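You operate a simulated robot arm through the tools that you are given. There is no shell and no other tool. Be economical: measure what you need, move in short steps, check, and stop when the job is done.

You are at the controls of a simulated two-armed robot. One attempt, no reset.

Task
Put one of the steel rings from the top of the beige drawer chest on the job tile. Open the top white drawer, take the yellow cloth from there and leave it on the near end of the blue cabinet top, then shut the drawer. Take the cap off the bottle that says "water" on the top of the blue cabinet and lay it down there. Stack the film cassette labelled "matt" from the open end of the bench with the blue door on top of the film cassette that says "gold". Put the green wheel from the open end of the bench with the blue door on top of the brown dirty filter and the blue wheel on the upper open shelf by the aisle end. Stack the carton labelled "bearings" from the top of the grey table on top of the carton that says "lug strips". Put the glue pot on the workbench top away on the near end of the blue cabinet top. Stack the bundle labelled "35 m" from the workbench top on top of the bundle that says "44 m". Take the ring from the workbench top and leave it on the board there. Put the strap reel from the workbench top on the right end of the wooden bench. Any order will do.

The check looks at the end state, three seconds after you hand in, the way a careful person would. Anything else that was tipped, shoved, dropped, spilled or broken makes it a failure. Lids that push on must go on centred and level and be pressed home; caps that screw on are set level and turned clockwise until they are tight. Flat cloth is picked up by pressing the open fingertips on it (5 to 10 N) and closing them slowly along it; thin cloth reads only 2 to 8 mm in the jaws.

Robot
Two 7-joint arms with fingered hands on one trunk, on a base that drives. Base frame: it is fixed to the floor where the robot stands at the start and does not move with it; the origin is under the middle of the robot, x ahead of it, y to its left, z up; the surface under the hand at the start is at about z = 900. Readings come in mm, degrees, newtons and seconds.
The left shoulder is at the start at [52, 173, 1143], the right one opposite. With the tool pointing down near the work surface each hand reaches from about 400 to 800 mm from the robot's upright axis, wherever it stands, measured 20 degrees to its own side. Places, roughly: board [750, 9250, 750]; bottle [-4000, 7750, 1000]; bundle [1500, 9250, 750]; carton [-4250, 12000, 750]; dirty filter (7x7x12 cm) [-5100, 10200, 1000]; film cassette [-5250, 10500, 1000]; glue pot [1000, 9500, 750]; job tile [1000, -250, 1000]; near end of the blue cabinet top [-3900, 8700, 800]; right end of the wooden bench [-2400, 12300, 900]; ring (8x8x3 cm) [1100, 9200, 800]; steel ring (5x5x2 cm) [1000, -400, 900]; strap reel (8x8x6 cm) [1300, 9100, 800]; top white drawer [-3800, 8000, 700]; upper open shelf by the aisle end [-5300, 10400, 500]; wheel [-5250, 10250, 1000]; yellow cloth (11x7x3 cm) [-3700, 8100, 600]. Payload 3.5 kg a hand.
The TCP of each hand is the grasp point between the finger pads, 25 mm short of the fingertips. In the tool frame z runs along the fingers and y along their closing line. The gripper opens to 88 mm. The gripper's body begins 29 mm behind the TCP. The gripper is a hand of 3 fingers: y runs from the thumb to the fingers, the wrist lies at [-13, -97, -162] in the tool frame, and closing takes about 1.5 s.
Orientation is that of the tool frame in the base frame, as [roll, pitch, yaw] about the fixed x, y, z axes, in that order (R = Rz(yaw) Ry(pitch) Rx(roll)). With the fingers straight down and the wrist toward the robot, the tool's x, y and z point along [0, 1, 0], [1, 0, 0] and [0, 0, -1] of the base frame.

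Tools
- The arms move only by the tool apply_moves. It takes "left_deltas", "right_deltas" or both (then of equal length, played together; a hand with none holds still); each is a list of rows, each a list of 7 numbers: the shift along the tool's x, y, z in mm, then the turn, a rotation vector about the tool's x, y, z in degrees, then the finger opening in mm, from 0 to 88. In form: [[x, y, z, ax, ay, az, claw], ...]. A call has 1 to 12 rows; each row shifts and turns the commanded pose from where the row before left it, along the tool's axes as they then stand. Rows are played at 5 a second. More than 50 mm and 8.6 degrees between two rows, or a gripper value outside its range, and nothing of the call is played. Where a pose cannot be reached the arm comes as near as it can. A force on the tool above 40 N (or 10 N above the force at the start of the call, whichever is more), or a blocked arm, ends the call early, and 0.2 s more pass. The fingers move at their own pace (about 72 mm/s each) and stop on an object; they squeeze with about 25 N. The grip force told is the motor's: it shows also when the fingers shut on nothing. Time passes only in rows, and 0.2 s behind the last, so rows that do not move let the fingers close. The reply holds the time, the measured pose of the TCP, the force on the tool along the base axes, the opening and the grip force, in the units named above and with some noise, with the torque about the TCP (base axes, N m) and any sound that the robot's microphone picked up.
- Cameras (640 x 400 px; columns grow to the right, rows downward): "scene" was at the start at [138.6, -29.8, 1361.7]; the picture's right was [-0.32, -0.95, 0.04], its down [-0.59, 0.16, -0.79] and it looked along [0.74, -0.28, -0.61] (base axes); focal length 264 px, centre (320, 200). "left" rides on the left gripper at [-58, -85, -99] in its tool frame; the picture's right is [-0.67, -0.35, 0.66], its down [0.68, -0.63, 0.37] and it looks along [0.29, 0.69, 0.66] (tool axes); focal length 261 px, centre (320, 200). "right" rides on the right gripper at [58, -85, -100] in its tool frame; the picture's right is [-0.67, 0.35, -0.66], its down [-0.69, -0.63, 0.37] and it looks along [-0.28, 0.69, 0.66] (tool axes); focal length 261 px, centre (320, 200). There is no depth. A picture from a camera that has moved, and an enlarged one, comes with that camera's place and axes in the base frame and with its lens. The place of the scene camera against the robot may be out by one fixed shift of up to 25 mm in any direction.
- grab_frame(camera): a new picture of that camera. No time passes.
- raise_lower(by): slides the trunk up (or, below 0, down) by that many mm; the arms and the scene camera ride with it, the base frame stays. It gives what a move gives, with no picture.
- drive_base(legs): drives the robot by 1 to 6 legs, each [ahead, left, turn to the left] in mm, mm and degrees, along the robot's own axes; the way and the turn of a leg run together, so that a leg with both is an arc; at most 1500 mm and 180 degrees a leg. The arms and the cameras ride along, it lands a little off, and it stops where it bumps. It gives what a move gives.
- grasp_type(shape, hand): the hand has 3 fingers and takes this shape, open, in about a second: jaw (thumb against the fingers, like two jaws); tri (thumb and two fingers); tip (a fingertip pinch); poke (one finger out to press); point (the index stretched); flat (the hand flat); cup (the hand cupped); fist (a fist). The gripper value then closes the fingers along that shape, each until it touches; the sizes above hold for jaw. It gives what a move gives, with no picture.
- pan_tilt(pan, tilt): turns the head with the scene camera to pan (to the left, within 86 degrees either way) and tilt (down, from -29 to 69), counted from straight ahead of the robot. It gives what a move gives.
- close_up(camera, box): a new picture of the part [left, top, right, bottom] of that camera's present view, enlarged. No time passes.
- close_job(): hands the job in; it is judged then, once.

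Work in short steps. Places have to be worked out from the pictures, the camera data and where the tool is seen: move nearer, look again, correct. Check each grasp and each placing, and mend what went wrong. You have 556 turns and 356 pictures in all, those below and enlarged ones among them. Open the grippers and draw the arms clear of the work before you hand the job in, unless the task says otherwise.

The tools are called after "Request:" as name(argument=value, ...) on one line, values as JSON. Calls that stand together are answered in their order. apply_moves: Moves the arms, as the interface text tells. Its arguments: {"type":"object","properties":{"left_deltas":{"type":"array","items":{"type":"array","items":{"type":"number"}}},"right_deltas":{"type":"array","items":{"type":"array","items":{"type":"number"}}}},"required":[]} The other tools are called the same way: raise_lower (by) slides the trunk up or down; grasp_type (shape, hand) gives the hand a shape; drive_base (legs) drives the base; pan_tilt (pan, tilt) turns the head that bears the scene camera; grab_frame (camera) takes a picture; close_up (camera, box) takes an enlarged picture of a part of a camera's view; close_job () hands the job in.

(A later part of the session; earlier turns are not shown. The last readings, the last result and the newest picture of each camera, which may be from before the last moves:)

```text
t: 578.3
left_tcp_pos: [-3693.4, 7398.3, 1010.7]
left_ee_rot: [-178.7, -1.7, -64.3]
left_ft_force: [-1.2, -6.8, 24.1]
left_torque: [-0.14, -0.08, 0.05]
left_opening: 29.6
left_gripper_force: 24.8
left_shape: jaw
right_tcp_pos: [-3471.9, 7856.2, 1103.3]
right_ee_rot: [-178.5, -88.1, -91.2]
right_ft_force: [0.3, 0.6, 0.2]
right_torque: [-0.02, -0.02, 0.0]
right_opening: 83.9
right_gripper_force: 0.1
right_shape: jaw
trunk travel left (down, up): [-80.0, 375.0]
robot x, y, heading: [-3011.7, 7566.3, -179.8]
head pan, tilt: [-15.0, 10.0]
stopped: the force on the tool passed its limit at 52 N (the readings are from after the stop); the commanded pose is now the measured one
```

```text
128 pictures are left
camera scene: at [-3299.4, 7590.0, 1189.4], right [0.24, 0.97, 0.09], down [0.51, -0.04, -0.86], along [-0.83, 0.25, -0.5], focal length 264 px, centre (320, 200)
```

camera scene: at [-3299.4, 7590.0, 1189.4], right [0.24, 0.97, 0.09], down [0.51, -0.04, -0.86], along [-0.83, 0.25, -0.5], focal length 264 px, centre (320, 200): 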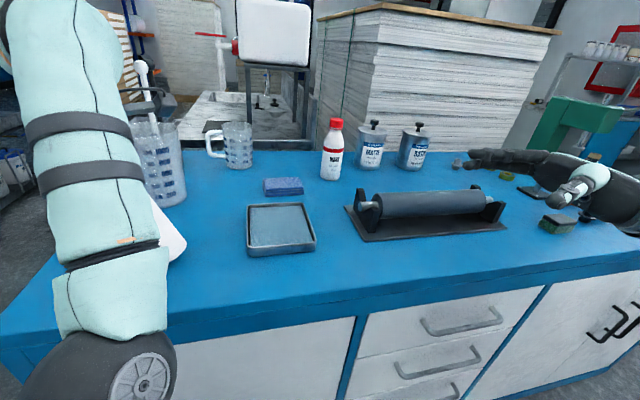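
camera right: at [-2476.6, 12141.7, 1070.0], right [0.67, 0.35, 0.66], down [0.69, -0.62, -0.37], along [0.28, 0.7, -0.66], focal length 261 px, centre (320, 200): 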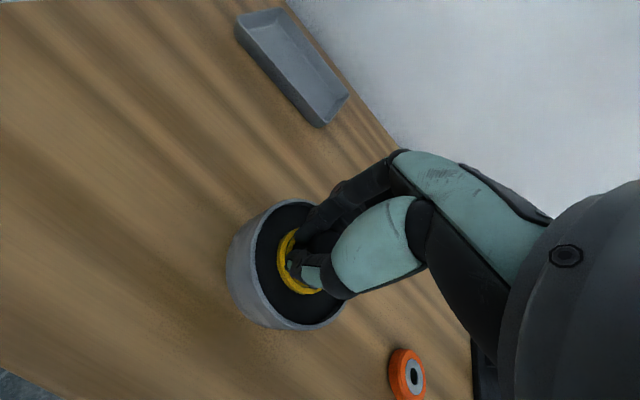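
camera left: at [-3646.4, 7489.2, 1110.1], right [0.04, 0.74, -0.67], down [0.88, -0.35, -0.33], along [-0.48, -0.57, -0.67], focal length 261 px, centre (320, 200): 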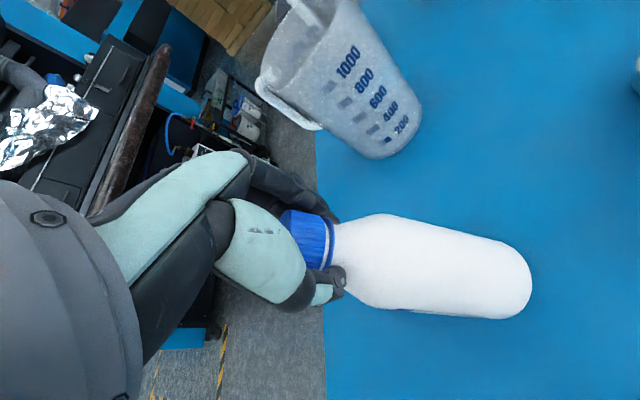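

The bottle is tilted in the hand. I try moving the hand back (+y) and up by the arm to bring it upright.

Request:
apply_moves(left_deltas=[[-9, -4, -8, 0, 0, 0, 0], [-9, -4, -8, 0, 0, 0, 0], [0, 0, 0, 0, 0, 0, 0]])

```text
t: 578.8
left_tcp_pos: [-3695.5, 7392.7, 1003.8]
left_ee_rot: [-177.8, -3.2, -62.4]
left_ft_force: [-2.2, -8.1, 34.4]
left_torque: [-0.3, -0.04, 0.08]
left_opening: 30.4
left_gripper_force: 25.0
left_shape: jaw
right_tcp_pos: [-3471.9, 7855.8, 1104.3]
right_ee_rot: [179.6, -88.1, -89.3]
right_ft_force: [0.3, 0.9, -0.1]
right_torque: [0.0, -0.02, 0.03]
right_opening: 83.5
right_gripper_force: 0.0
right_shape: jaw
trunk travel left (down, up): [-80.0, 375.0]
robot x, y, heading: [-3013.2, 7567.8, -179.9]
head pan, tilt: [-15.0, 10.0]
stopped in row 2 (left hand): the force on the tool passed its limit at 48 N (the readings are from after the stop); the commanded pose is now the measured one
```

The forearm seems wedged against the cabinet edge, so lifting levers the hand down. I back the base 60 mm to free it.

Request:
drive_base(legs=[[-60, 0, 0]])

Request:
raise_lower(by=60)

Request:
grab_frame(camera="left")

```text
t: 579.5
left_tcp_pos: [-3692.1, 7390.4, 1003.9]
left_ee_rot: [-178.1, -3.3, -61.9]
left_ft_force: [-0.4, -3.7, 15.7]
left_torque: [-0.03, -0.06, -0.03]
left_opening: 29.0
left_gripper_force: 25.6
left_shape: jaw
right_tcp_pos: [-3468.0, 7855.3, 1103.1]
right_ee_rot: [-175.9, -88.1, -93.7]
right_ft_force: [-0.3, -0.1, -0.4]
right_torque: [0.02, -0.04, 0.01]
right_opening: 83.8
right_gripper_force: 0.0
right_shape: jaw
trunk travel left (down, up): [-80.0, 375.0]
robot x, y, heading: [-3007.9, 7568.9, -179.8]
head pan, tilt: [-15.0, 10.0]
stopped in leg 1: the force on the tool passed its limit at 50 N (the readings are from after the stop); the commanded pose is now the measured one
```

```text
t: 580.5
left_tcp_pos: [-3694.3, 7390.8, 1060.4]
left_ee_rot: [-177.7, -3.2, -62.3]
left_ft_force: [-0.8, 0.4, -4.9]
left_torque: [-0.01, 0.0, 0.01]
left_opening: 27.1
left_gripper_force: 25.6
left_shape: jaw
right_tcp_pos: [-3471.2, 7855.3, 1161.6]
right_ee_rot: [-171.0, -88.1, -98.6]
right_ft_force: [-0.6, 0.3, -0.5]
right_torque: [0.02, 0.01, 0.05]
right_opening: 83.5
right_gripper_force: 0.0
right_shape: jaw
trunk travel left (down, up): [-140.0, 315.0]
robot x, y, heading: [-3006.7, 7567.0, -179.9]
head pan, tilt: [-15.0, 10.0]
```

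```text
127 pictures are left
camera left: at [-3653.3, 7486.1, 1160.0], right [0.04, 0.73, -0.68], down [0.9, -0.32, -0.3], along [-0.44, -0.6, -0.67], focal length 261 px, centre (320, 200)
```

left: 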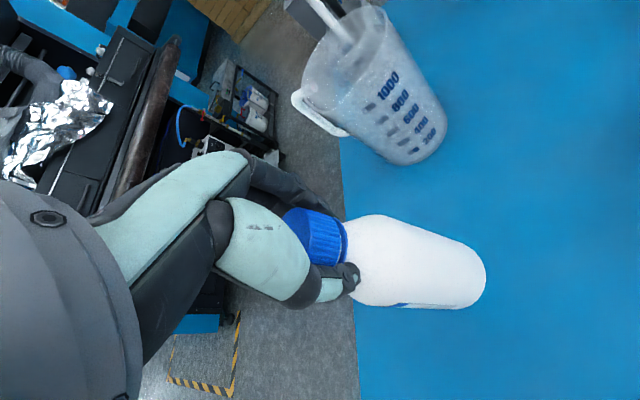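

Freed: the bottle hangs level again. I lower it with the trunk at this free spot to set it down.

Request:
raise_lower(by=-27)

```text
t: 581.2
left_tcp_pos: [-3694.4, 7366.6, 1014.2]
left_ee_rot: [-176.6, -4.8, -59.7]
left_ft_force: [0.1, -0.2, 14.3]
left_torque: [0.02, 0.01, 0.0]
left_opening: 29.8
left_gripper_force: 25.2
left_shape: jaw
right_tcp_pos: [-3470.4, 7857.1, 1133.9]
right_ee_rot: [-172.1, -88.0, -97.6]
right_ft_force: [0.6, 0.3, 0.5]
right_torque: [-0.04, 0.02, -0.02]
right_opening: 83.8
right_gripper_force: 0.1
right_shape: jaw
trunk travel left (down, up): [-112.0, 342.0]
robot x, y, heading: [-3007.5, 7564.6, -179.8]
head pan, tilt: [-15.0, 10.0]
stopped: the force on the tool passed its limit at 45 N (the readings are from after the stop); the commanded pose is now the measured one
```

The forearm hits the cabinet edge again when lowering. I raise well clear, back off, and recover the arm posture with the bottle in hand.

Request:
raise_lower(by=150)

Request:
drive_base(legs=[[-420, 0, 0]])

Request:
pan_tilt(pan=0, tilt=40)

Request:
grab_frame(camera="scene")

```text
t: 582.9
left_tcp_pos: [-3696.9, 7371.6, 1161.5]
left_ee_rot: [-176.3, -4.9, -60.1]
left_ft_force: [-0.5, -0.2, -3.4]
left_torque: [-0.01, 0.01, 0.02]
left_opening: 27.9
left_gripper_force: 25.0
left_shape: jaw
right_tcp_pos: [-3472.6, 7855.2, 1281.8]
right_ee_rot: [-163.7, -88.1, -106.0]
right_ft_force: [-0.2, -0.3, 0.2]
right_torque: [-0.01, 0.02, 0.0]
right_opening: 83.9
right_gripper_force: 0.0
right_shape: jaw
trunk travel left (down, up): [-262.0, 192.0]
robot x, y, heading: [-3007.3, 7568.6, -179.5]
head pan, tilt: [-15.0, 10.0]
```

```text
t: 585.5
left_tcp_pos: [-3281.1, 7372.4, 1160.5]
left_ee_rot: [-176.4, -4.9, -60.0]
left_ft_force: [0.5, -0.1, -4.9]
left_torque: [-0.01, 0.05, -0.02]
left_opening: 27.8
left_gripper_force: 25.1
left_shape: jaw
right_tcp_pos: [-3059.6, 7856.5, 1281.8]
right_ee_rot: [-167.6, -88.1, -102.0]
right_ft_force: [0.0, 0.1, 0.7]
right_torque: [-0.03, 0.01, 0.01]
right_opening: 83.7
right_gripper_force: 0.0
right_shape: jaw
trunk travel left (down, up): [-262.0, 192.0]
robot x, y, heading: [-2591.5, 7569.7, -179.6]
head pan, tilt: [-15.0, 10.0]
```

```text
t: 586.5
left_tcp_pos: [-3281.8, 7371.5, 1161.6]
left_ee_rot: [-176.5, -4.9, -60.0]
left_ft_force: [0.8, -0.1, -4.9]
left_torque: [-0.01, 0.06, 0.0]
left_opening: 27.7
left_gripper_force: 24.8
left_shape: jaw
right_tcp_pos: [-3058.6, 7857.5, 1282.4]
right_ee_rot: [-167.8, -88.0, -101.7]
right_ft_force: [-0.5, 1.1, -0.6]
right_torque: [-0.01, -0.01, 0.0]
right_opening: 83.9
right_gripper_force: 0.0
right_shape: jaw
trunk travel left (down, up): [-262.0, 192.0]
robot x, y, heading: [-2591.6, 7572.7, -179.5]
head pan, tilt: [0.0, 40.0]
```

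```text
126 pictures are left
camera scene: at [-2730.3, 7568.9, 1389.8], right [-0.01, 1.0, 0.0], down [0.72, 0.01, -0.7], along [-0.7, -0.01, -0.72], focal length 264 px, centre (320, 200)
```

scene: 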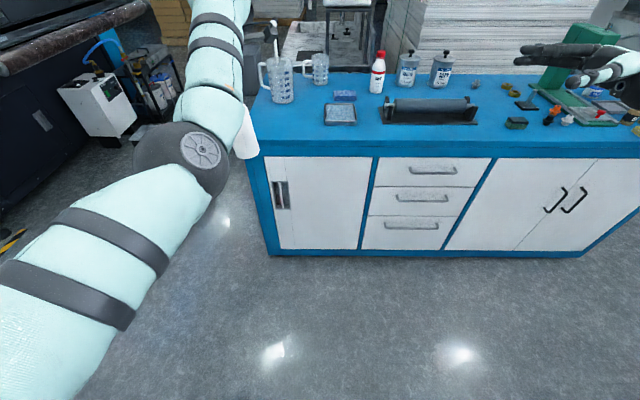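

Now the recovery with the bottle in hand, in free space: sweep right while turning the wrist left.

Request:
apply_moves(left_deltas=[[-22, -10, 0, 0, 0, 7, 0], [-25, -5, 0, 0, 0, 7, 0], [-25, 0, 0, -1, 0, 7, 0], [-24, 4, 0, -1, -1, 7, 0], [-22, 8, 0, -1, -1, 7, 0], [-22, 12, 0, 0, -1, 7, 0], [-20, 15, 0, 0, -1, 7, 0], [-20, 16, 0, 0, 0, 7, 0], [-20, 18, 0, 0, 0, 7, 0], [-20, 22, 0, 0, 0, 7, 0], [-20, 25, 0, 0, 0, 2, 0]])

Request:
grab_frame(camera="scene")

```text
t: 588.9
left_tcp_pos: [-3269.2, 7580.8, 1094.9]
left_ee_rot: [-178.7, 2.7, -131.8]
left_ft_force: [0.6, 0.7, -4.5]
left_torque: [-0.02, -0.05, 0.02]
left_opening: 27.5
left_gripper_force: 25.4
left_shape: jaw
left hand out of reach, approached as far as the arm can: row 5, 6, 7, 8, 9, 10, 11
right_tcp_pos: [-3056.5, 7856.9, 1282.8]
right_ee_rot: [-163.8, -87.9, -105.7]
right_ft_force: [0.6, 0.3, -0.2]
right_torque: [0.01, -0.05, 0.02]
right_opening: 83.5
right_gripper_force: 0.0
right_shape: jaw
trunk travel left (down, up): [-262.0, 192.0]
robot x, y, heading: [-2592.9, 7570.7, -179.4]
head pan, tilt: [0.0, 40.0]
```

```text
125 pictures are left
camera scene: at [-2729.5, 7569.5, 1389.8], right [-0.01, 1.0, 0.0], down [0.72, 0.01, -0.7], along [-0.7, -0.01, -0.72], focal length 264 px, centre (320, 200)
```

scene: 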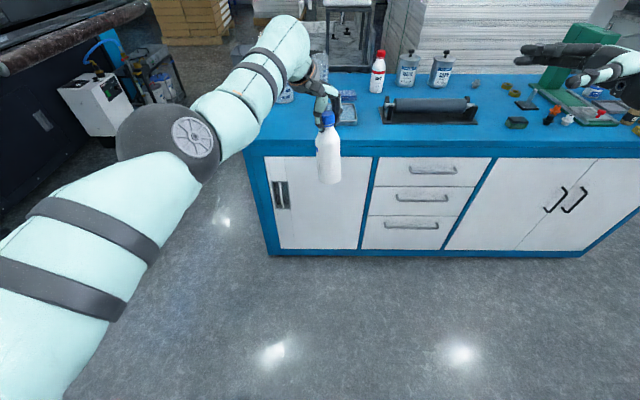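

Straight state reached. Replay: retract, lift/turn, retract, lower.

Request:
apply_moves(left_deltas=[[-28, -18, 0, 0, 0, 0, 0], [-28, -18, 0, 0, 0, 0, 0], [-28, -18, 0, 0, 0, -3, 0], [-28, -18, -5, 0, 0, -6, 0]])

Request:
apply_moves(left_deltas=[[0, 10, -20, 0, 0, 4, 0], [0, 10, -25, 0, 0, 6, 0], [0, 10, -25, 0, 0, 6, 0], [0, 10, -25, 0, 0, 6, 0], [0, 10, -25, 0, 0, 6, 0], [-33, 0, 0, 0, 0, 4, 0], [-33, 0, 0, 0, 0, 4, 0], [-33, 0, 0, 0, 0, 4, 0], [-33, -5, 0, 0, 0, 4, 0]])

Request:
apply_moves(left_deltas=[[0, 15, -25, 0, 0, 0, 0], [0, 15, -30, 0, 0, 0, 0], [0, 10, -30, 0, 0, 0, 0], [0, 0, -20, 0, 0, 0, 0], [-25, -10, 0, 0, 0, 2, 0], [-25, -10, 0, 0, 0, 2, 0], [-25, -10, 0, 0, 0, 0, 0], [-25, 0, 10, 0, 0, 0, 0], [-25, 0, 20, 0, 0, 0, 0], [-15, 5, 25, 0, 0, 0, 0], [0, 5, 25, 0, 0, 0, 0]])

Request:
grab_frame(camera="scene")

```text
t: 589.9
left_tcp_pos: [-3241.0, 7660.0, 1120.7]
left_ee_rot: [-178.1, 2.6, -122.6]
left_ft_force: [0.3, -1.6, -4.5]
left_torque: [0.02, 0.0, 0.02]
left_opening: 27.4
left_gripper_force: 24.9
left_shape: jaw
left hand out of reach, approached as far as the arm can: row 1, 2, 3, 4
right_tcp_pos: [-3057.4, 7859.3, 1281.8]
right_ee_rot: [-171.5, -88.1, -98.0]
right_ft_force: [0.5, -0.6, 0.1]
right_torque: [0.01, 0.04, -0.01]
right_opening: 83.4
right_gripper_force: 0.0
right_shape: jaw
trunk travel left (down, up): [-262.0, 192.0]
robot x, y, heading: [-2596.1, 7573.9, -179.4]
head pan, tilt: [0.0, 40.0]
```

```text
t: 591.7
left_tcp_pos: [-3180.9, 7566.9, 1245.8]
left_ee_rot: [176.2, 1.1, -151.9]
left_ft_force: [0.6, -1.0, -3.9]
left_torque: [-0.01, -0.07, 0.03]
left_opening: 26.9
left_gripper_force: 24.8
left_shape: jaw
left hand out of reach, approached as far as the arm can: row 1, 2, 3, 4, 5
right_tcp_pos: [-3057.8, 7855.9, 1282.6]
right_ee_rot: [-166.8, -87.9, -102.6]
right_ft_force: [-0.4, -0.2, -0.9]
right_torque: [0.0, 0.01, 0.03]
right_opening: 84.0
right_gripper_force: 0.1
right_shape: jaw
trunk travel left (down, up): [-262.0, 192.0]
robot x, y, heading: [-2591.6, 7569.9, -179.5]
head pan, tilt: [0.0, 40.0]
stopped in row 9 (left hand): the arm was blocked; the commanded pose is now the measured one
```

```text
t: 594.1
left_tcp_pos: [-3162.2, 7671.1, 1301.3]
left_ee_rot: [176.4, 0.8, -156.2]
left_ft_force: [0.5, 0.5, -5.1]
left_torque: [-0.07, -0.03, -0.03]
left_opening: 27.1
left_gripper_force: 24.9
left_shape: jaw
left hand out of reach, approached as far as the arm can: row 3, 4, 5, 6, 7, 8, 9, 10, 11
right_tcp_pos: [-3060.8, 7856.7, 1282.6]
right_ee_rot: [-164.9, -87.9, -104.6]
right_ft_force: [-0.6, 0.5, 0.2]
right_torque: [-0.05, 0.03, 0.0]
right_opening: 83.6
right_gripper_force: 0.0
right_shape: jaw
trunk travel left (down, up): [-262.0, 192.0]
robot x, y, heading: [-2592.5, 7571.7, -179.5]
head pan, tilt: [0.0, 40.0]
```

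```text
124 pictures are left
camera scene: at [-2730.9, 7569.4, 1389.6], right [-0.01, 1.0, 0.0], down [0.72, 0.01, -0.7], along [-0.7, -0.01, -0.72], focal length 264 px, centre (320, 200)
```

scene: 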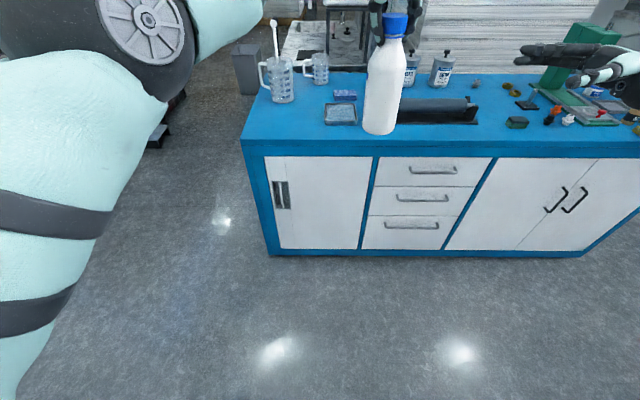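

The bottle now hangs right in front. I try to bring the right hand to its body here: down, forward, then left.

Request:
apply_moves(right_deltas=[[-30, 10, 0, 0, 0, 0, 84], [-30, 20, 0, 0, 0, 0, 84], [-30, 25, 0, 0, 0, 0, 84], [-10, 25, 0, 0, 0, 0, 84], [0, 20, 20, 0, 0, 0, 84], [0, 0, 30, 0, 0, 0, 84], [0, 0, 30, 0, 0, 0, 84], [0, 0, 0, 0, 0, 0, 84]])

Request:
grab_frame(camera="scene")

```text
t: 595.9
left_tcp_pos: [-3162.4, 7669.7, 1301.0]
left_ee_rot: [176.4, 0.9, -156.1]
left_ft_force: [0.4, 0.7, -5.2]
left_torque: [-0.02, 0.0, 0.0]
left_opening: 27.1
left_gripper_force: 25.0
left_shape: jaw
right_tcp_pos: [-3155.1, 7778.8, 1177.0]
right_ee_rot: [-163.0, -88.1, -106.5]
right_ft_force: [0.1, 1.0, 0.3]
right_torque: [0.03, -0.02, 0.02]
right_opening: 83.6
right_gripper_force: 0.0
right_shape: jaw
trunk travel left (down, up): [-262.0, 192.0]
robot x, y, heading: [-2590.3, 7568.9, -179.5]
head pan, tilt: [0.0, 40.0]
```

```text
123 pictures are left
camera scene: at [-2730.1, 7569.3, 1389.7], right [-0.01, 1.0, 0.0], down [0.72, 0.01, -0.7], along [-0.7, -0.01, -0.72], focal length 264 px, centre (320, 200)
```

scene: 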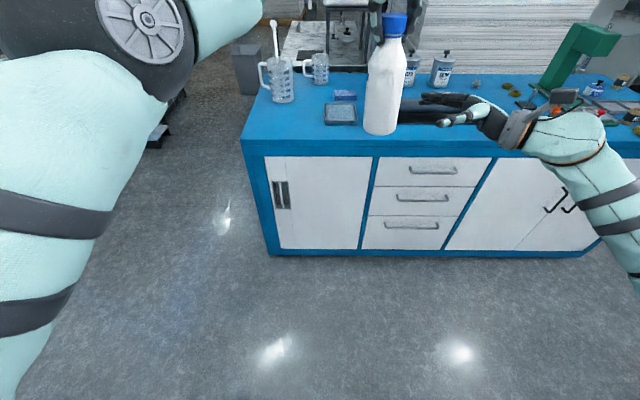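

The right hand is beside the bottle. I advance it around the body and close.

Request:
apply_moves(right_deltas=[[0, 10, 20, 0, 0, 0, 84], [0, 0, 25, 0, 0, 0, 84], [0, 0, 25, 0, 0, 0, 84], [0, 0, 20, 0, 0, 0, 84], [0, 0, 0, 0, 0, 0, 84]])

Request:
close_up(camera="scene", box=[300, 0, 560, 180])

```text
t: 597.1
left_tcp_pos: [-3161.5, 7669.2, 1302.5]
left_ee_rot: [176.3, 0.8, -156.0]
left_ft_force: [1.2, -0.7, -5.5]
left_torque: [-0.01, 0.0, 0.0]
left_opening: 27.1
left_gripper_force: 25.1
left_shape: jaw
right_tcp_pos: [-3165.0, 7689.1, 1176.0]
right_ee_rot: [-164.2, -88.0, -105.4]
right_ft_force: [0.9, 0.4, -0.9]
right_torque: [0.02, 0.0, 0.06]
right_opening: 83.4
right_gripper_force: 0.0
right_shape: jaw
trunk travel left (down, up): [-262.0, 192.0]
robot x, y, heading: [-2591.2, 7571.3, -179.5]
head pan, tilt: [0.0, 40.0]
```

```text
2.22 times, centred on (430, 90) of scene
camera zoom: at [-2729.8, 7569.3, 1389.7], right [-0.01, 1.0, 0.0], down [0.72, 0.01, -0.7], along [-0.7, -0.01, -0.72], focal length 586 px, centre (76, 444)
```

zoom: 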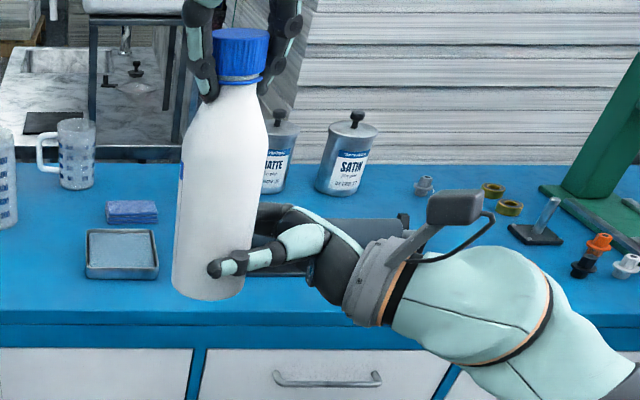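

Fingers straddle the bottle body. Close the right hand.

Request:
apply_moves(right_deltas=[[0, 0, 6, 0, 0, 0, 75], [0, 0, 0, 0, 0, 0, 65], [0, 0, 0, 0, 0, 0, 55], [0, 0, 0, 0, 0, 0, 45], [0, 0, 0, 0, 0, 0, 30], [0, 0, 0, 0, 0, 0, 30], [0, 0, 0, 0, 0, 0, 30]])

Request:
close_up(camera="scene", box=[300, 0, 560, 180])

```text
t: 598.7
left_tcp_pos: [-3163.5, 7670.1, 1302.9]
left_ee_rot: [176.3, 0.8, -156.2]
left_ft_force: [0.1, 1.3, -4.2]
left_torque: [0.06, 0.03, -0.07]
left_opening: 27.0
left_gripper_force: 24.6
left_shape: jaw
right_tcp_pos: [-3166.7, 7682.6, 1177.2]
right_ee_rot: [-163.5, -88.1, -106.1]
right_ft_force: [0.3, -0.8, -0.6]
right_torque: [0.02, -0.03, 0.09]
right_opening: 47.9
right_gripper_force: 24.8
right_shape: jaw
trunk travel left (down, up): [-262.0, 192.0]
robot x, y, heading: [-2589.3, 7573.0, -179.5]
head pan, tilt: [0.0, 40.0]
```

```text
2.22 times, centred on (430, 90) of scene
camera zoom: at [-2730.0, 7569.0, 1389.7], right [-0.01, 1.0, 0.0], down [0.72, 0.01, -0.7], along [-0.7, -0.01, -0.72], focal length 586 px, centre (76, 444)
```

zoom: 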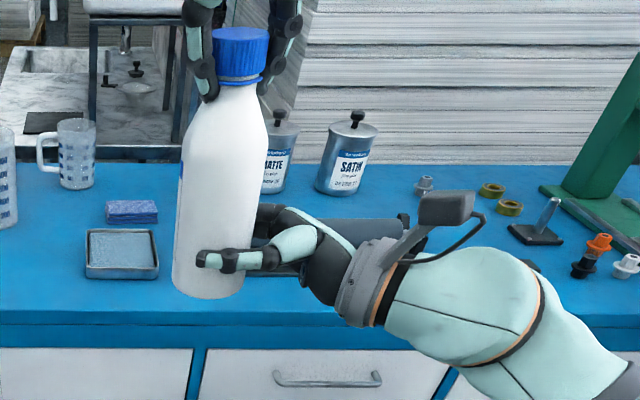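

The body is held. Now the left hand turns the cap counter-clockwise.

Request:
apply_moves(left_deltas=[[0, 0, 0, 0, 0, -5, 0], [0, 0, 0, 0, 0, -5, 0], [0, 0, 0, 0, 0, -5, 0], [0, 0, 0, 0, 0, -5, 0], [0, 0, 0, 0, 0, -5, 0], [0, 0, 0, 0, 0, -5, 0], [0, 0, 0, 0, 0, 0, 0]])

Request:
close_up(camera="scene", box=[300, 0, 560, 180])

```text
t: 600.5
left_tcp_pos: [-3200.8, 7639.6, 1326.7]
left_ee_rot: [175.8, 4.7, -122.7]
left_ft_force: [6.2, 7.8, -14.0]
left_torque: [0.28, 0.02, -0.09]
left_opening: 24.6
left_gripper_force: 25.0
left_shape: jaw
left hand out of reach, approached as far as the arm can: row 1, 2, 3, 4, 5
right_tcp_pos: [-3164.8, 7682.4, 1175.6]
right_ee_rot: [-169.9, -88.1, -99.5]
right_ft_force: [-6.4, -5.1, 11.4]
right_torque: [0.08, -0.5, 0.1]
right_opening: 40.3
right_gripper_force: 25.0
right_shape: jaw
trunk travel left (down, up): [-262.0, 192.0]
robot x, y, heading: [-2593.0, 7573.2, -179.7]
head pan, tilt: [0.0, 40.0]
stopped in row 7 (left hand): the arm was blocked; the commanded pose is now the measured one
```

```text
2.22 times, centred on (430, 90) of scene
camera zoom: at [-2730.2, 7568.8, 1389.7], right [-0.01, 1.0, 0.0], down [0.72, 0.01, -0.7], along [-0.7, -0.01, -0.72], focal length 586 px, centre (76, 444)
```

zoom: 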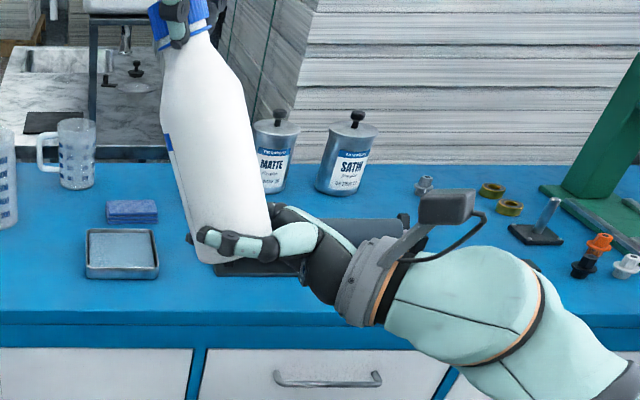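

The left arm drifted while turning. The right hand holds the bottle, so I release the cap with the left and lift it away to fix its posture.

Request:
apply_moves(left_deltas=[[0, 0, 0, 0, 0, 0, 20], [0, 0, 0, 0, 0, 0, 35], [0, 0, 0, 0, 0, 0, 50], [0, 0, 0, 0, 0, 0, 60], [0, 0, -20, 0, 0, 0, 60], [0, 0, -30, 0, 0, 0, 60]])

Request:
grab_frame(camera="scene")

```text
t: 601.9
left_tcp_pos: [-3182.2, 7626.0, 1368.6]
left_ee_rot: [175.5, 4.3, -123.1]
left_ft_force: [-0.3, 0.0, -0.1]
left_torque: [0.01, 0.05, -0.03]
left_opening: 60.0
left_gripper_force: 0.1
left_shape: jaw
left hand out of reach, approached as far as the arm can: row 5, 6
right_tcp_pos: [-3163.8, 7682.2, 1176.4]
right_ee_rot: [-167.0, -88.0, -102.5]
right_ft_force: [-0.7, -0.1, -3.7]
right_torque: [0.06, -0.01, 0.02]
right_opening: 40.4
right_gripper_force: 24.6
right_shape: jaw
trunk travel left (down, up): [-262.0, 192.0]
robot x, y, heading: [-2591.3, 7568.7, -179.3]
head pan, tilt: [0.0, 40.0]
```

```text
119 pictures are left
camera scene: at [-2728.7, 7568.2, 1389.9], right [-0.01, 1.0, 0.0], down [0.72, 0.01, -0.7], along [-0.7, -0.01, -0.72], focal length 264 px, centre (320, 200)
```

scene: 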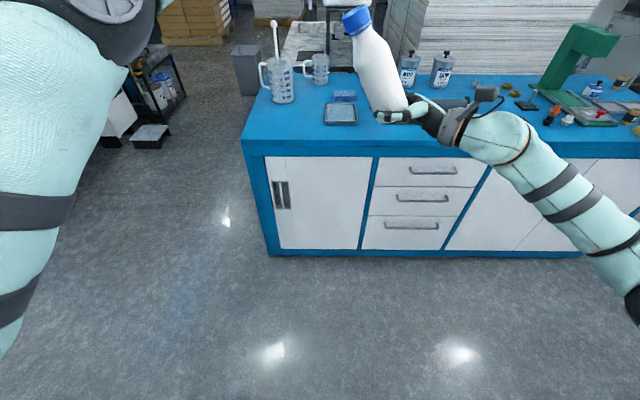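

Right hand holds the bottle; cap still on. I move it away to the right, then stretch the left arm forward-down to start the recovery.

Request:
apply_moves(right_deltas=[[0, 0, -40, 0, 0, 0, 30], [0, 0, -40, 0, 0, 0, 30], [0, 0, -40, 0, 0, 0, 30], [0, -10, -40, 0, 0, 0, 30], [0, -10, -40, 0, 0, 0, 30], [0, 0, 0, 0, 0, 0, 30], [0, 0, 0, 0, 0, 0, 30], [0, 0, 0, 0, 0, 0, 30], [0, 0, 0, 0, 0, 0, 30]], left_deltas=[[0, 0, 0, 0, 0, 0, 60], [12, 16, 20, 1, 1, -1, 60], [12, 16, 25, 1, 1, -1, 60], [12, 16, 30, 1, 1, -1, 60], [12, 16, 35, 1, 1, -1, 60], [12, 16, 40, 0, 0, -1, 60], [0, 0, 40, 0, 0, -2, 60], [0, 0, 40, 0, 0, -2, 60], [0, 0, 30, 0, 0, 0, 60]])

Request:
apply_moves(left_deltas=[[-28, -18, 0, 0, 0, 0, 60], [-28, -18, 0, 0, 0, 0, 60], [-28, -18, 0, 0, 0, -3, 60], [-28, -18, -5, 0, 0, -6, 60]])

Request:
grab_frame(camera="scene")

```text
t: 603.9
left_tcp_pos: [-3262.9, 7590.9, 1096.0]
left_ee_rot: [179.9, 0.4, -113.8]
left_ft_force: [0.1, -0.8, 0.6]
left_torque: [0.0, 0.02, 0.01]
left_opening: 60.0
left_gripper_force: 0.0
left_shape: jaw
left hand out of reach, approached as far as the arm can: row 2, 3, 4, 5, 6
right_tcp_pos: [-3144.7, 7881.0, 1181.9]
right_ee_rot: [-166.0, -88.1, -103.5]
right_ft_force: [0.1, 0.4, -3.5]
right_torque: [0.06, -0.02, -0.06]
right_opening: 39.8
right_gripper_force: 24.9
right_shape: jaw
trunk travel left (down, up): [-262.0, 192.0]
robot x, y, heading: [-2593.6, 7574.0, -179.5]
head pan, tilt: [0.0, 40.0]
```

```text
t: 605.1
left_tcp_pos: [-3176.3, 7623.4, 1109.1]
left_ee_rot: [178.7, -1.2, -100.5]
left_ft_force: [-0.3, 0.2, 0.6]
left_torque: [0.02, 0.0, 0.03]
left_opening: 60.1
left_gripper_force: 0.1
left_shape: jaw
right_tcp_pos: [-3146.4, 7880.9, 1181.7]
right_ee_rot: [-164.7, -87.9, -104.8]
right_ft_force: [-0.6, 0.3, -4.9]
right_torque: [0.04, -0.02, -0.02]
right_opening: 40.1
right_gripper_force: 24.8
right_shape: jaw
trunk travel left (down, up): [-262.0, 192.0]
robot x, y, heading: [-2591.5, 7568.3, -179.4]
head pan, tilt: [0.0, 40.0]
stopped in row 4 (left hand): the arm was blocked; the commanded pose is now the measured one
```

```text
118 pictures are left
camera scene: at [-2730.3, 7568.9, 1389.7], right [-0.01, 1.0, 0.0], down [0.72, 0.01, -0.7], along [-0.7, -0.01, -0.72], focal length 264 px, centre (320, 200)
```

scene: 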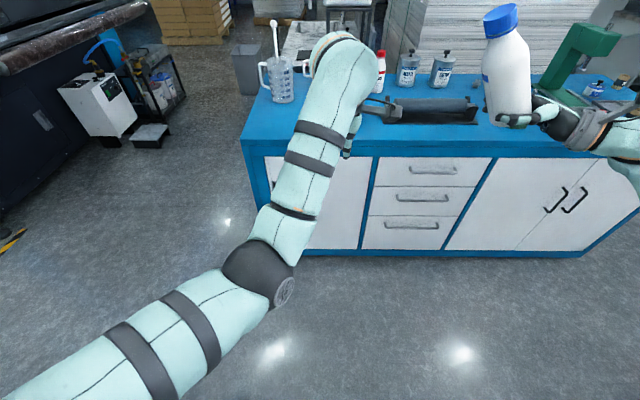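

Elbow-low stage. Now lift with wrist turn, then retract.

Request:
apply_moves(left_deltas=[[0, 10, -20, 0, 0, 6, 60], [0, 10, -25, 0, 0, 8, 60], [0, 10, -25, 0, 0, 8, 60], [0, 10, -25, 0, 0, 8, 60], [0, 10, -25, 0, 0, 8, 60], [0, 5, -10, 0, 0, 8, 60], [-10, 5, 0, 0, 0, 6, 60]])

Request:
apply_moves(left_deltas=[[-33, 0, 0, 0, 0, 4, 60], [-33, 0, 0, 0, 0, 4, 60], [-33, 0, 0, 0, 0, 4, 60], [-33, 0, 0, 0, 0, 4, 60], [-33, 0, 0, 0, 0, 4, 60]])

Request:
grab_frame(camera="scene")

```text
t: 606.7
left_tcp_pos: [-3201.0, 7652.3, 1234.2]
left_ee_rot: [179.8, -1.5, -152.9]
left_ft_force: [0.3, 0.8, -0.4]
left_torque: [-0.03, 0.0, -0.02]
left_opening: 60.1
left_gripper_force: 0.0
left_shape: jaw
left hand out of reach, approached as far as the arm can: row 6, 7
right_tcp_pos: [-3146.0, 7881.9, 1181.4]
right_ee_rot: [-163.2, -88.1, -106.3]
right_ft_force: [-0.3, -0.5, -4.4]
right_torque: [0.04, -0.03, 0.0]
right_opening: 40.1
right_gripper_force: 25.5
right_shape: jaw
trunk travel left (down, up): [-262.0, 192.0]
robot x, y, heading: [-2589.6, 7568.0, -179.6]
head pan, tilt: [0.0, 40.0]
```

```text
t: 608.1
left_tcp_pos: [-3144.3, 7699.0, 1235.4]
left_ee_rot: [179.3, 2.6, -168.1]
left_ft_force: [0.0, 0.4, 0.9]
left_torque: [0.02, -0.02, 0.01]
left_opening: 59.8
left_gripper_force: 0.0
left_shape: jaw
left hand out of reach, approached as far as the arm can: row 1, 2, 3, 4, 5
right_tcp_pos: [-3145.3, 7881.9, 1181.3]
right_ee_rot: [-162.9, -88.0, -106.6]
right_ft_force: [0.3, -0.7, -4.5]
right_torque: [0.06, -0.03, 0.0]
right_opening: 40.1
right_gripper_force: 25.1
right_shape: jaw
trunk travel left (down, up): [-262.0, 192.0]
robot x, y, heading: [-2587.2, 7571.7, -179.5]
head pan, tilt: [0.0, 40.0]
stopped in row 5 (left hand): the arm was blocked; the commanded pose is now the measured one
```

```text
117 pictures are left
camera scene: at [-2730.1, 7568.9, 1389.7], right [-0.01, 1.0, 0.0], down [0.72, 0.01, -0.7], along [-0.7, -0.01, -0.72], focal length 264 px, centre (320, 200)
```

scene: 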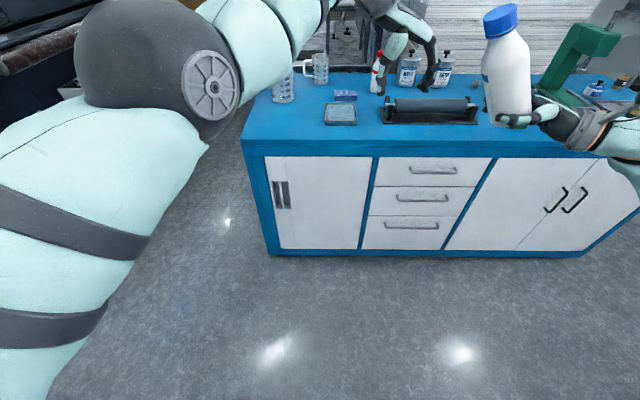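

The elbow went high again. I go back to the straight pose, to elbow-low, then rotate without lifting before retracting.

Request:
apply_moves(left_deltas=[[20, 0, 20, 0, 0, 0, 60], [25, 5, 25, 0, 0, -4, 60], [25, 10, 30, 0, 0, -6, 60], [20, 10, 35, 0, 0, -6, 60], [15, 10, 35, 0, 0, -6, 60], [10, 10, 20, 0, 0, -6, 60], [0, 10, 10, 0, 0, -6, 60], [0, 5, 0, 0, 0, -6, 60]])

Request:
apply_moves(left_deltas=[[-28, -18, 0, 0, 0, 0, 60], [-28, -18, 0, 0, 0, 0, 60], [-28, -18, 0, 0, 0, -3, 60], [-28, -18, -5, 0, 0, -6, 60]])

Request:
apply_moves(left_deltas=[[0, 10, 0, 0, 0, 8, 60], [0, 10, -5, 0, 0, 8, 60], [-5, 10, -5, 0, 0, 8, 60], [-10, 10, -5, 0, 0, 8, 60], [-15, 10, -5, 0, 0, 8, 60], [-20, 5, 0, 0, 0, 8, 60], [-20, 5, 0, 0, 0, 8, 60], [-20, 5, 0, 0, 0, 6, 60]])

Request:
grab_frame(camera="scene")

```text
t: 609.9
left_tcp_pos: [-3238.0, 7677.0, 1058.1]
left_ee_rot: [-178.9, 2.0, -128.4]
left_ft_force: [0.2, 0.1, 0.1]
left_torque: [-0.04, 0.0, -0.02]
left_opening: 60.0
left_gripper_force: 0.2
left_shape: jaw
left hand out of reach, approached as far as the arm can: row 1, 2, 3, 4, 5, 6, 7
right_tcp_pos: [-3145.7, 7881.8, 1182.3]
right_ee_rot: [-164.5, -88.1, -104.9]
right_ft_force: [-0.6, 0.2, -4.1]
right_torque: [0.07, -0.01, 0.02]
right_opening: 40.2
right_gripper_force: 24.7
right_shape: jaw
trunk travel left (down, up): [-262.0, 192.0]
robot x, y, heading: [-2590.9, 7570.1, -179.6]
head pan, tilt: [0.0, 40.0]
```

```text
t: 611.1
left_tcp_pos: [-3143.6, 7681.5, 1073.0]
left_ee_rot: [-179.2, -0.1, -115.3]
left_ft_force: [-0.8, 0.5, -0.2]
left_torque: [-0.05, 0.02, 0.01]
left_opening: 59.9
left_gripper_force: 0.0
left_shape: jaw
right_tcp_pos: [-3145.2, 7881.4, 1182.2]
right_ee_rot: [-162.9, -88.0, -106.6]
right_ft_force: [-0.1, -0.6, -3.8]
right_torque: [0.02, -0.01, 0.03]
right_opening: 40.1
right_gripper_force: 24.7
right_shape: jaw
trunk travel left (down, up): [-262.0, 192.0]
robot x, y, heading: [-2589.5, 7572.3, -179.7]
head pan, tilt: [0.0, 40.0]
stopped in row 4 (left hand): the arm was blocked; the commanded pose is now the measured one
```

```text
t: 612.9
left_tcp_pos: [-3101.9, 7766.1, 1094.3]
left_ee_rot: [-179.7, 0.5, -177.5]
left_ft_force: [-0.5, -0.6, 0.5]
left_torque: [-0.04, 0.0, -0.04]
left_opening: 60.0
left_gripper_force: 0.0
left_shape: jaw
right_tcp_pos: [-3145.6, 7882.3, 1182.7]
right_ee_rot: [-165.5, -88.0, -103.8]
right_ft_force: [-0.5, 0.3, -3.7]
right_torque: [0.06, -0.01, 0.0]
right_opening: 40.0
right_gripper_force: 25.0
right_shape: jaw
trunk travel left (down, up): [-262.0, 192.0]
robot x, y, heading: [-2586.7, 7567.3, -179.6]
head pan, tilt: [0.0, 40.0]
```

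```text
116 pictures are left
camera scene: at [-2729.7, 7569.4, 1389.8], right [-0.01, 1.0, 0.0], down [0.72, 0.01, -0.7], along [-0.7, -0.01, -0.72], focal length 264 px, centre (320, 200)
```

scene: 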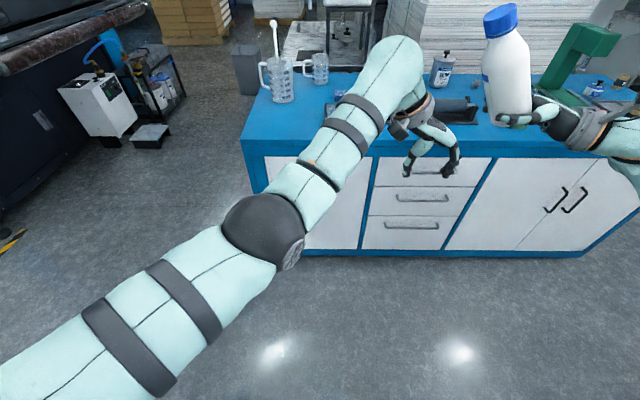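

Elbow-low with full wrist turn and no limits. Now lift and retract together.

Request:
apply_moves(left_deltas=[[-15, -5, -25, 0, 0, 0, 60], [-20, -5, -25, 0, 0, 0, 60], [-20, -10, -25, 0, 0, 0, 60], [-20, -10, -25, 0, 0, 0, 60], [-20, -10, -25, 0, 0, 0, 60], [-15, -10, -10, 0, 0, 0, 60], [-10, -10, 0, 0, 0, 0, 60]])

Request:
grab_frame(camera="scene")

```text
t: 614.5
left_tcp_pos: [-2977.1, 7710.4, 1228.4]
left_ee_rot: [-179.5, 0.7, -177.5]
left_ft_force: [0.2, 0.4, 0.2]
left_torque: [0.0, 0.02, 0.0]
left_opening: 60.2
left_gripper_force: 0.0
left_shape: jaw
right_tcp_pos: [-3144.7, 7880.9, 1181.6]
right_ee_rot: [-164.5, -88.1, -105.1]
right_ft_force: [0.8, -0.3, -4.3]
right_torque: [0.06, -0.07, 0.0]
right_opening: 40.2
right_gripper_force: 25.3
right_shape: jaw
trunk travel left (down, up): [-262.0, 192.0]
robot x, y, heading: [-2589.2, 7570.6, -179.6]
head pan, tilt: [0.0, 40.0]
```

```text
115 pictures are left
camera scene: at [-2729.9, 7568.5, 1389.7], right [-0.01, 1.0, 0.0], down [0.72, 0.01, -0.7], along [-0.7, -0.01, -0.72], focal length 264 px, centre (320, 200)
```

scene: 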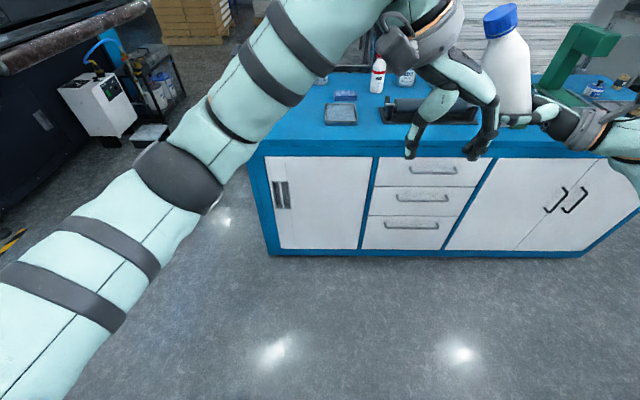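

The natural posture is back. Now I straighten the bottle with the right hand (tilt +15°) and look.

Request:
apply_moves(right_deltas=[[0, 0, 0, 0, 5, 0, 30], [0, 0, 0, 0, 5, 0, 30], [0, 0, 0, 0, 5, 0, 30], [0, 0, 0, 0, 0, 0, 30]])

Request:
grab_frame(camera="left")

Request:
grab_frame(camera="scene")

```text
t: 615.5
left_tcp_pos: [-2978.0, 7712.4, 1228.9]
left_ee_rot: [-179.7, 0.6, -177.6]
left_ft_force: [0.3, 0.0, -0.2]
left_torque: [0.0, -0.01, 0.02]
left_opening: 60.1
left_gripper_force: 0.1
left_shape: jaw
right_tcp_pos: [-3145.4, 7882.6, 1182.3]
right_ee_rot: [-2.9, -76.8, 93.3]
right_ft_force: [0.1, 0.0, -4.4]
right_torque: [0.01, -0.04, 0.0]
right_opening: 40.2
right_gripper_force: 25.0
right_shape: jaw
trunk travel left (down, up): [-262.0, 192.0]
robot x, y, heading: [-2589.9, 7572.0, -179.5]
head pan, tilt: [0.0, 40.0]
```

```text
114 pictures are left
camera left: at [-2918.7, 7630.0, 1329.2], right [0.69, -0.32, -0.65], down [-0.65, -0.66, -0.37], along [-0.31, 0.68, -0.67], focal length 261 px, centre (320, 200)
```

left: 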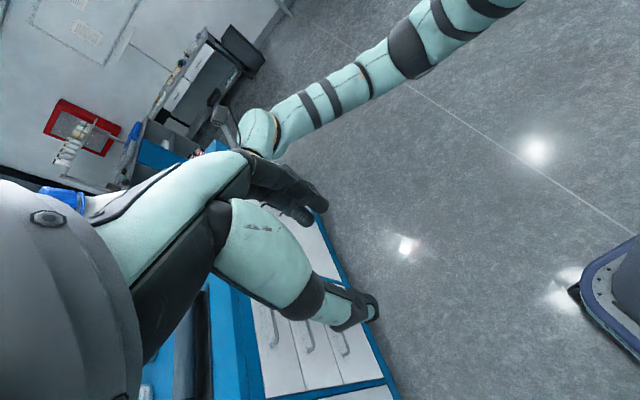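

```text
113 pictures are left
camera scene: at [-2729.9, 7569.3, 1389.8], right [-0.01, 1.0, 0.0], down [0.72, 0.01, -0.7], along [-0.7, -0.01, -0.72], focal length 264 px, centre (320, 200)
```

scene: 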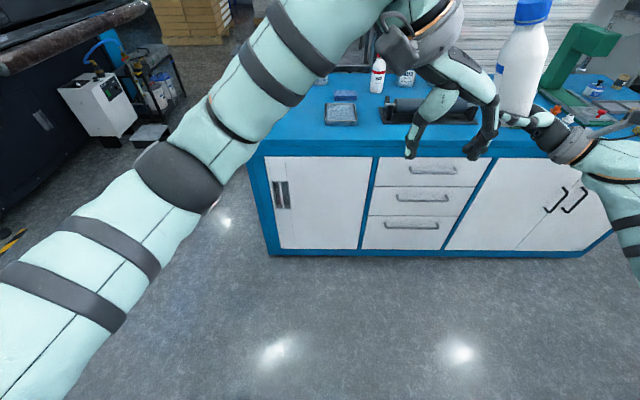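

Still leaning left; tilt another 15°.

Request:
apply_moves(right_deltas=[[0, 0, 0, 0, 5, 0, 30], [0, 0, 0, 0, 5, 0, 30], [0, 0, 0, 0, 5, 0, 30], [0, 0, 0, 0, 0, 0, 30]])

Request:
close_up(camera="scene", box=[400, 0, 640, 180])

```text
t: 616.5
left_tcp_pos: [-2978.9, 7712.8, 1228.7]
left_ee_rot: [-179.7, 0.5, -177.8]
left_ft_force: [0.4, -0.1, -0.5]
left_torque: [-0.01, 0.0, 0.01]
left_opening: 59.8
left_gripper_force: 0.1
left_shape: jaw
right_tcp_pos: [-3145.8, 7881.1, 1181.9]
right_ee_rot: [-1.2, -61.9, 91.5]
right_ft_force: [-0.5, 0.5, -5.3]
right_torque: [-0.03, -0.04, 0.01]
right_opening: 40.0
right_gripper_force: 25.0
right_shape: jaw
trunk travel left (down, up): [-262.0, 192.0]
robot x, y, heading: [-2591.8, 7573.8, -179.7]
head pan, tilt: [0.0, 40.0]
```

```text
2.22 times, centred on (520, 90) of scene
camera zoom: at [-2729.9, 7569.3, 1389.8], right [-0.01, 1.0, 0.0], down [0.72, 0.01, -0.7], along [-0.7, -0.01, -0.72], focal length 586 px, centre (-124, 444)
```

zoom: 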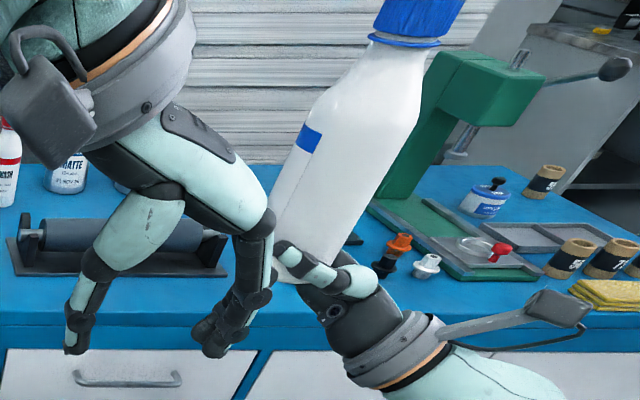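

Nearly vertical (≈8–10° left lean remains). I tilt 8° more and bring the bottle under the left hand: move it left and back.

Request:
apply_moves(right_deltas=[[0, 0, 0, 0, 4, 0, 30], [0, 0, 0, 0, 4, 0, 30], [0, 0, 0, 0, 0, 0, 30]])

Request:
apply_moves(left_deltas=[[20, -10, -20, 0, 0, 0, 60], [20, -15, -25, 0, 0, 0, 60], [20, -15, -30, 0, 0, 0, 60], [10, 0, -30, 0, 0, 0, 60], [0, 0, -20, 0, 0, 0, 60]])

Request:
grab_frame(camera="scene")

```text
t: 617.3
left_tcp_pos: [-2978.4, 7712.0, 1229.5]
left_ee_rot: [-179.7, 0.6, -177.6]
left_ft_force: [0.3, -0.1, 0.6]
left_torque: [0.0, -0.04, 0.01]
left_opening: 59.9
left_gripper_force: 0.1
left_shape: jaw
right_tcp_pos: [-3145.3, 7882.3, 1183.3]
right_ee_rot: [-0.9, -53.8, 91.2]
right_ft_force: [-0.6, -1.3, -4.9]
right_torque: [-0.06, 0.01, -0.01]
right_opening: 40.1
right_gripper_force: 24.8
right_shape: jaw
trunk travel left (down, up): [-262.0, 192.0]
robot x, y, heading: [-2591.7, 7569.9, -179.5]
head pan, tilt: [0.0, 40.0]
```

```text
t: 618.5
left_tcp_pos: [-3048.3, 7672.5, 1354.4]
left_ee_rot: [-179.7, 0.7, -177.6]
left_ft_force: [-0.1, -0.1, -0.1]
left_torque: [-0.01, 0.01, 0.0]
left_opening: 59.9
left_gripper_force: 0.0
left_shape: jaw
right_tcp_pos: [-3144.9, 7882.4, 1182.3]
right_ee_rot: [-0.9, -53.9, 91.1]
right_ft_force: [1.0, -0.5, -4.8]
right_torque: [-0.08, 0.03, 0.01]
right_opening: 40.2
right_gripper_force: 24.5
right_shape: jaw
trunk travel left (down, up): [-262.0, 192.0]
robot x, y, heading: [-2589.4, 7570.3, -179.6]
head pan, tilt: [0.0, 40.0]
```

```text
111 pictures are left
camera scene: at [-2729.3, 7569.6, 1389.8], right [-0.01, 1.0, 0.0], down [0.72, 0.01, -0.7], along [-0.7, -0.01, -0.72], focal length 264 px, centre (320, 200)
```

scene: 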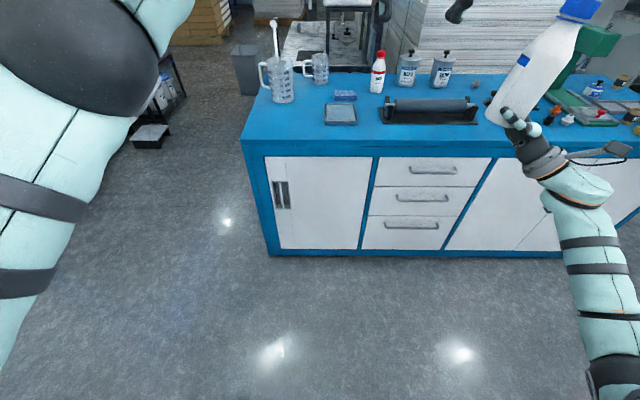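

Bottle is near vertical. The left hand prefers lower heights, so I bring it back down and instead lower and bring the bottle inward with the right hand.

Request:
apply_moves(left_deltas=[[-20, 10, 20, 0, 0, 0, 60], [-20, 15, 25, 0, 0, 0, 60], [-20, 10, 25, 0, 0, 0, 60], [0, 0, 20, 0, 0, 0, 60], [0, 0, 10, 0, 0, 0, 60], [0, 0, 0, 0, 0, 0, 60], [0, 0, 0, 0, 0, 0, 60]], right_deltas=[[-30, 0, -22, 0, 0, 0, 30], [-30, 0, -22, 0, 0, 0, 30], [-30, 0, -22, 0, 0, 0, 30], [-30, -20, -22, 0, 0, 0, 30], [0, -30, 0, 0, 0, 0, 30], [0, -30, 0, 0, 0, 0, 30], [0, -20, 0, 0, 0, 0, 30]])

Request:
grab_frame(camera="scene")

```text
t: 620.1
left_tcp_pos: [-2990.3, 7708.6, 1254.7]
left_ee_rot: [-179.8, 0.6, -177.5]
left_ft_force: [0.0, 0.1, -1.1]
left_torque: [-0.01, -0.02, 0.02]
left_opening: 59.9
left_gripper_force: 0.1
left_shape: jaw
right_tcp_pos: [-3059.1, 7882.6, 1085.4]
right_ee_rot: [-1.0, -53.8, 91.4]
right_ft_force: [-0.4, 0.4, -4.6]
right_torque: [-0.09, 0.01, 0.02]
right_opening: 39.9
right_gripper_force: 25.0
right_shape: jaw
right hand out of reach, approached as far as the arm can: row 3, 4
trunk travel left (down, up): [-262.0, 192.0]
robot x, y, heading: [-2590.5, 7571.9, -179.6]
head pan, tilt: [0.0, 40.0]
```

```text
110 pictures are left
camera scene: at [-2729.5, 7569.2, 1389.8], right [-0.01, 1.0, 0.0], down [0.72, 0.01, -0.7], along [-0.7, -0.01, -0.72], focal length 264 px, centre (320, 200)
```

scene: 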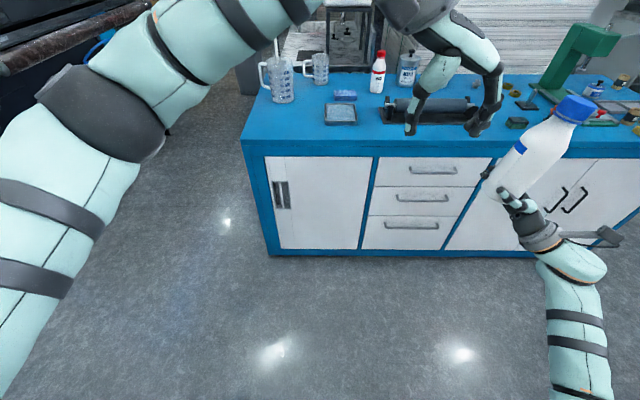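

I straighten the bottle 8° back and bring it left to the middle while the left hand steps aside.

Request:
apply_moves(left_deltas=[[0, -30, 0, 0, 0, 0, 60], [0, -30, -10, 0, 0, 0, 60], [0, -30, -10, 0, 0, 0, 60], [0, 0, 0, 0, 0, 0, 60], [0, 0, 0, 0, 0, 0, 60], [0, 0, 0, 0, 0, 0, 60], [0, 0, 0, 0, 0, 0, 60], [0, 0, 0, 0, 0, 0, 60]], right_deltas=[[0, 0, 0, 0, -4, 0, 30], [0, 0, 0, 0, -4, 0, 30], [-17, 0, 32, 0, 0, 0, 30], [-17, 0, 32, 0, 0, 0, 30], [-17, 0, 32, 0, 0, 0, 30], [-17, 0, 32, 0, 0, 0, 30], [-17, 0, 32, 0, 0, 0, 30], [0, 0, 0, 0, 0, 0, 30]])

Request:
grab_frame(camera="scene")

Request:
grab_frame(camera="left")

```text
t: 621.9
left_tcp_pos: [-2985.7, 7619.0, 1275.7]
left_ee_rot: [-179.5, 0.6, -177.6]
left_ft_force: [-0.1, -0.2, -0.7]
left_torque: [0.01, -0.01, -0.01]
left_opening: 59.7
left_gripper_force: 0.1
left_shape: jaw
right_tcp_pos: [-3058.0, 7702.2, 1085.8]
right_ee_rot: [-1.1, -61.9, 91.4]
right_ft_force: [1.6, -0.2, -3.9]
right_torque: [-0.08, -0.02, -0.03]
right_opening: 39.7
right_gripper_force: 25.3
right_shape: jaw
trunk travel left (down, up): [-262.0, 192.0]
robot x, y, heading: [-2592.7, 7568.1, -179.7]
head pan, tilt: [0.0, 40.0]
```

```text
109 pictures are left
camera scene: at [-2729.7, 7569.4, 1389.8], right [-0.01, 1.0, 0.0], down [0.72, 0.01, -0.7], along [-0.7, -0.01, -0.72], focal length 264 px, centre (320, 200)
```

scene: 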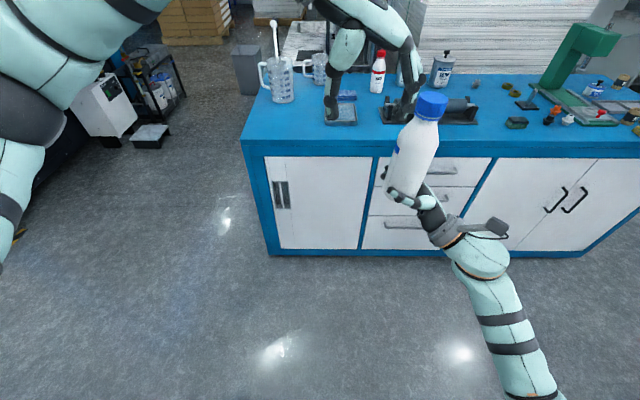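

```text
108 pictures are left
camera left: at [-2926.5, 7536.8, 1375.6], right [0.69, -0.32, -0.65], down [-0.65, -0.66, -0.37], along [-0.31, 0.68, -0.67], focal length 261 px, centre (320, 200)
```

left: 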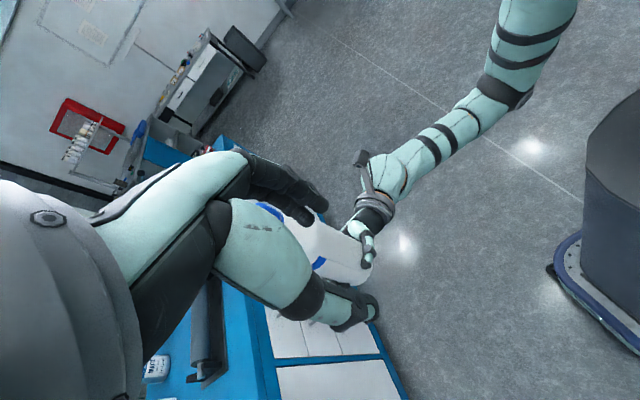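

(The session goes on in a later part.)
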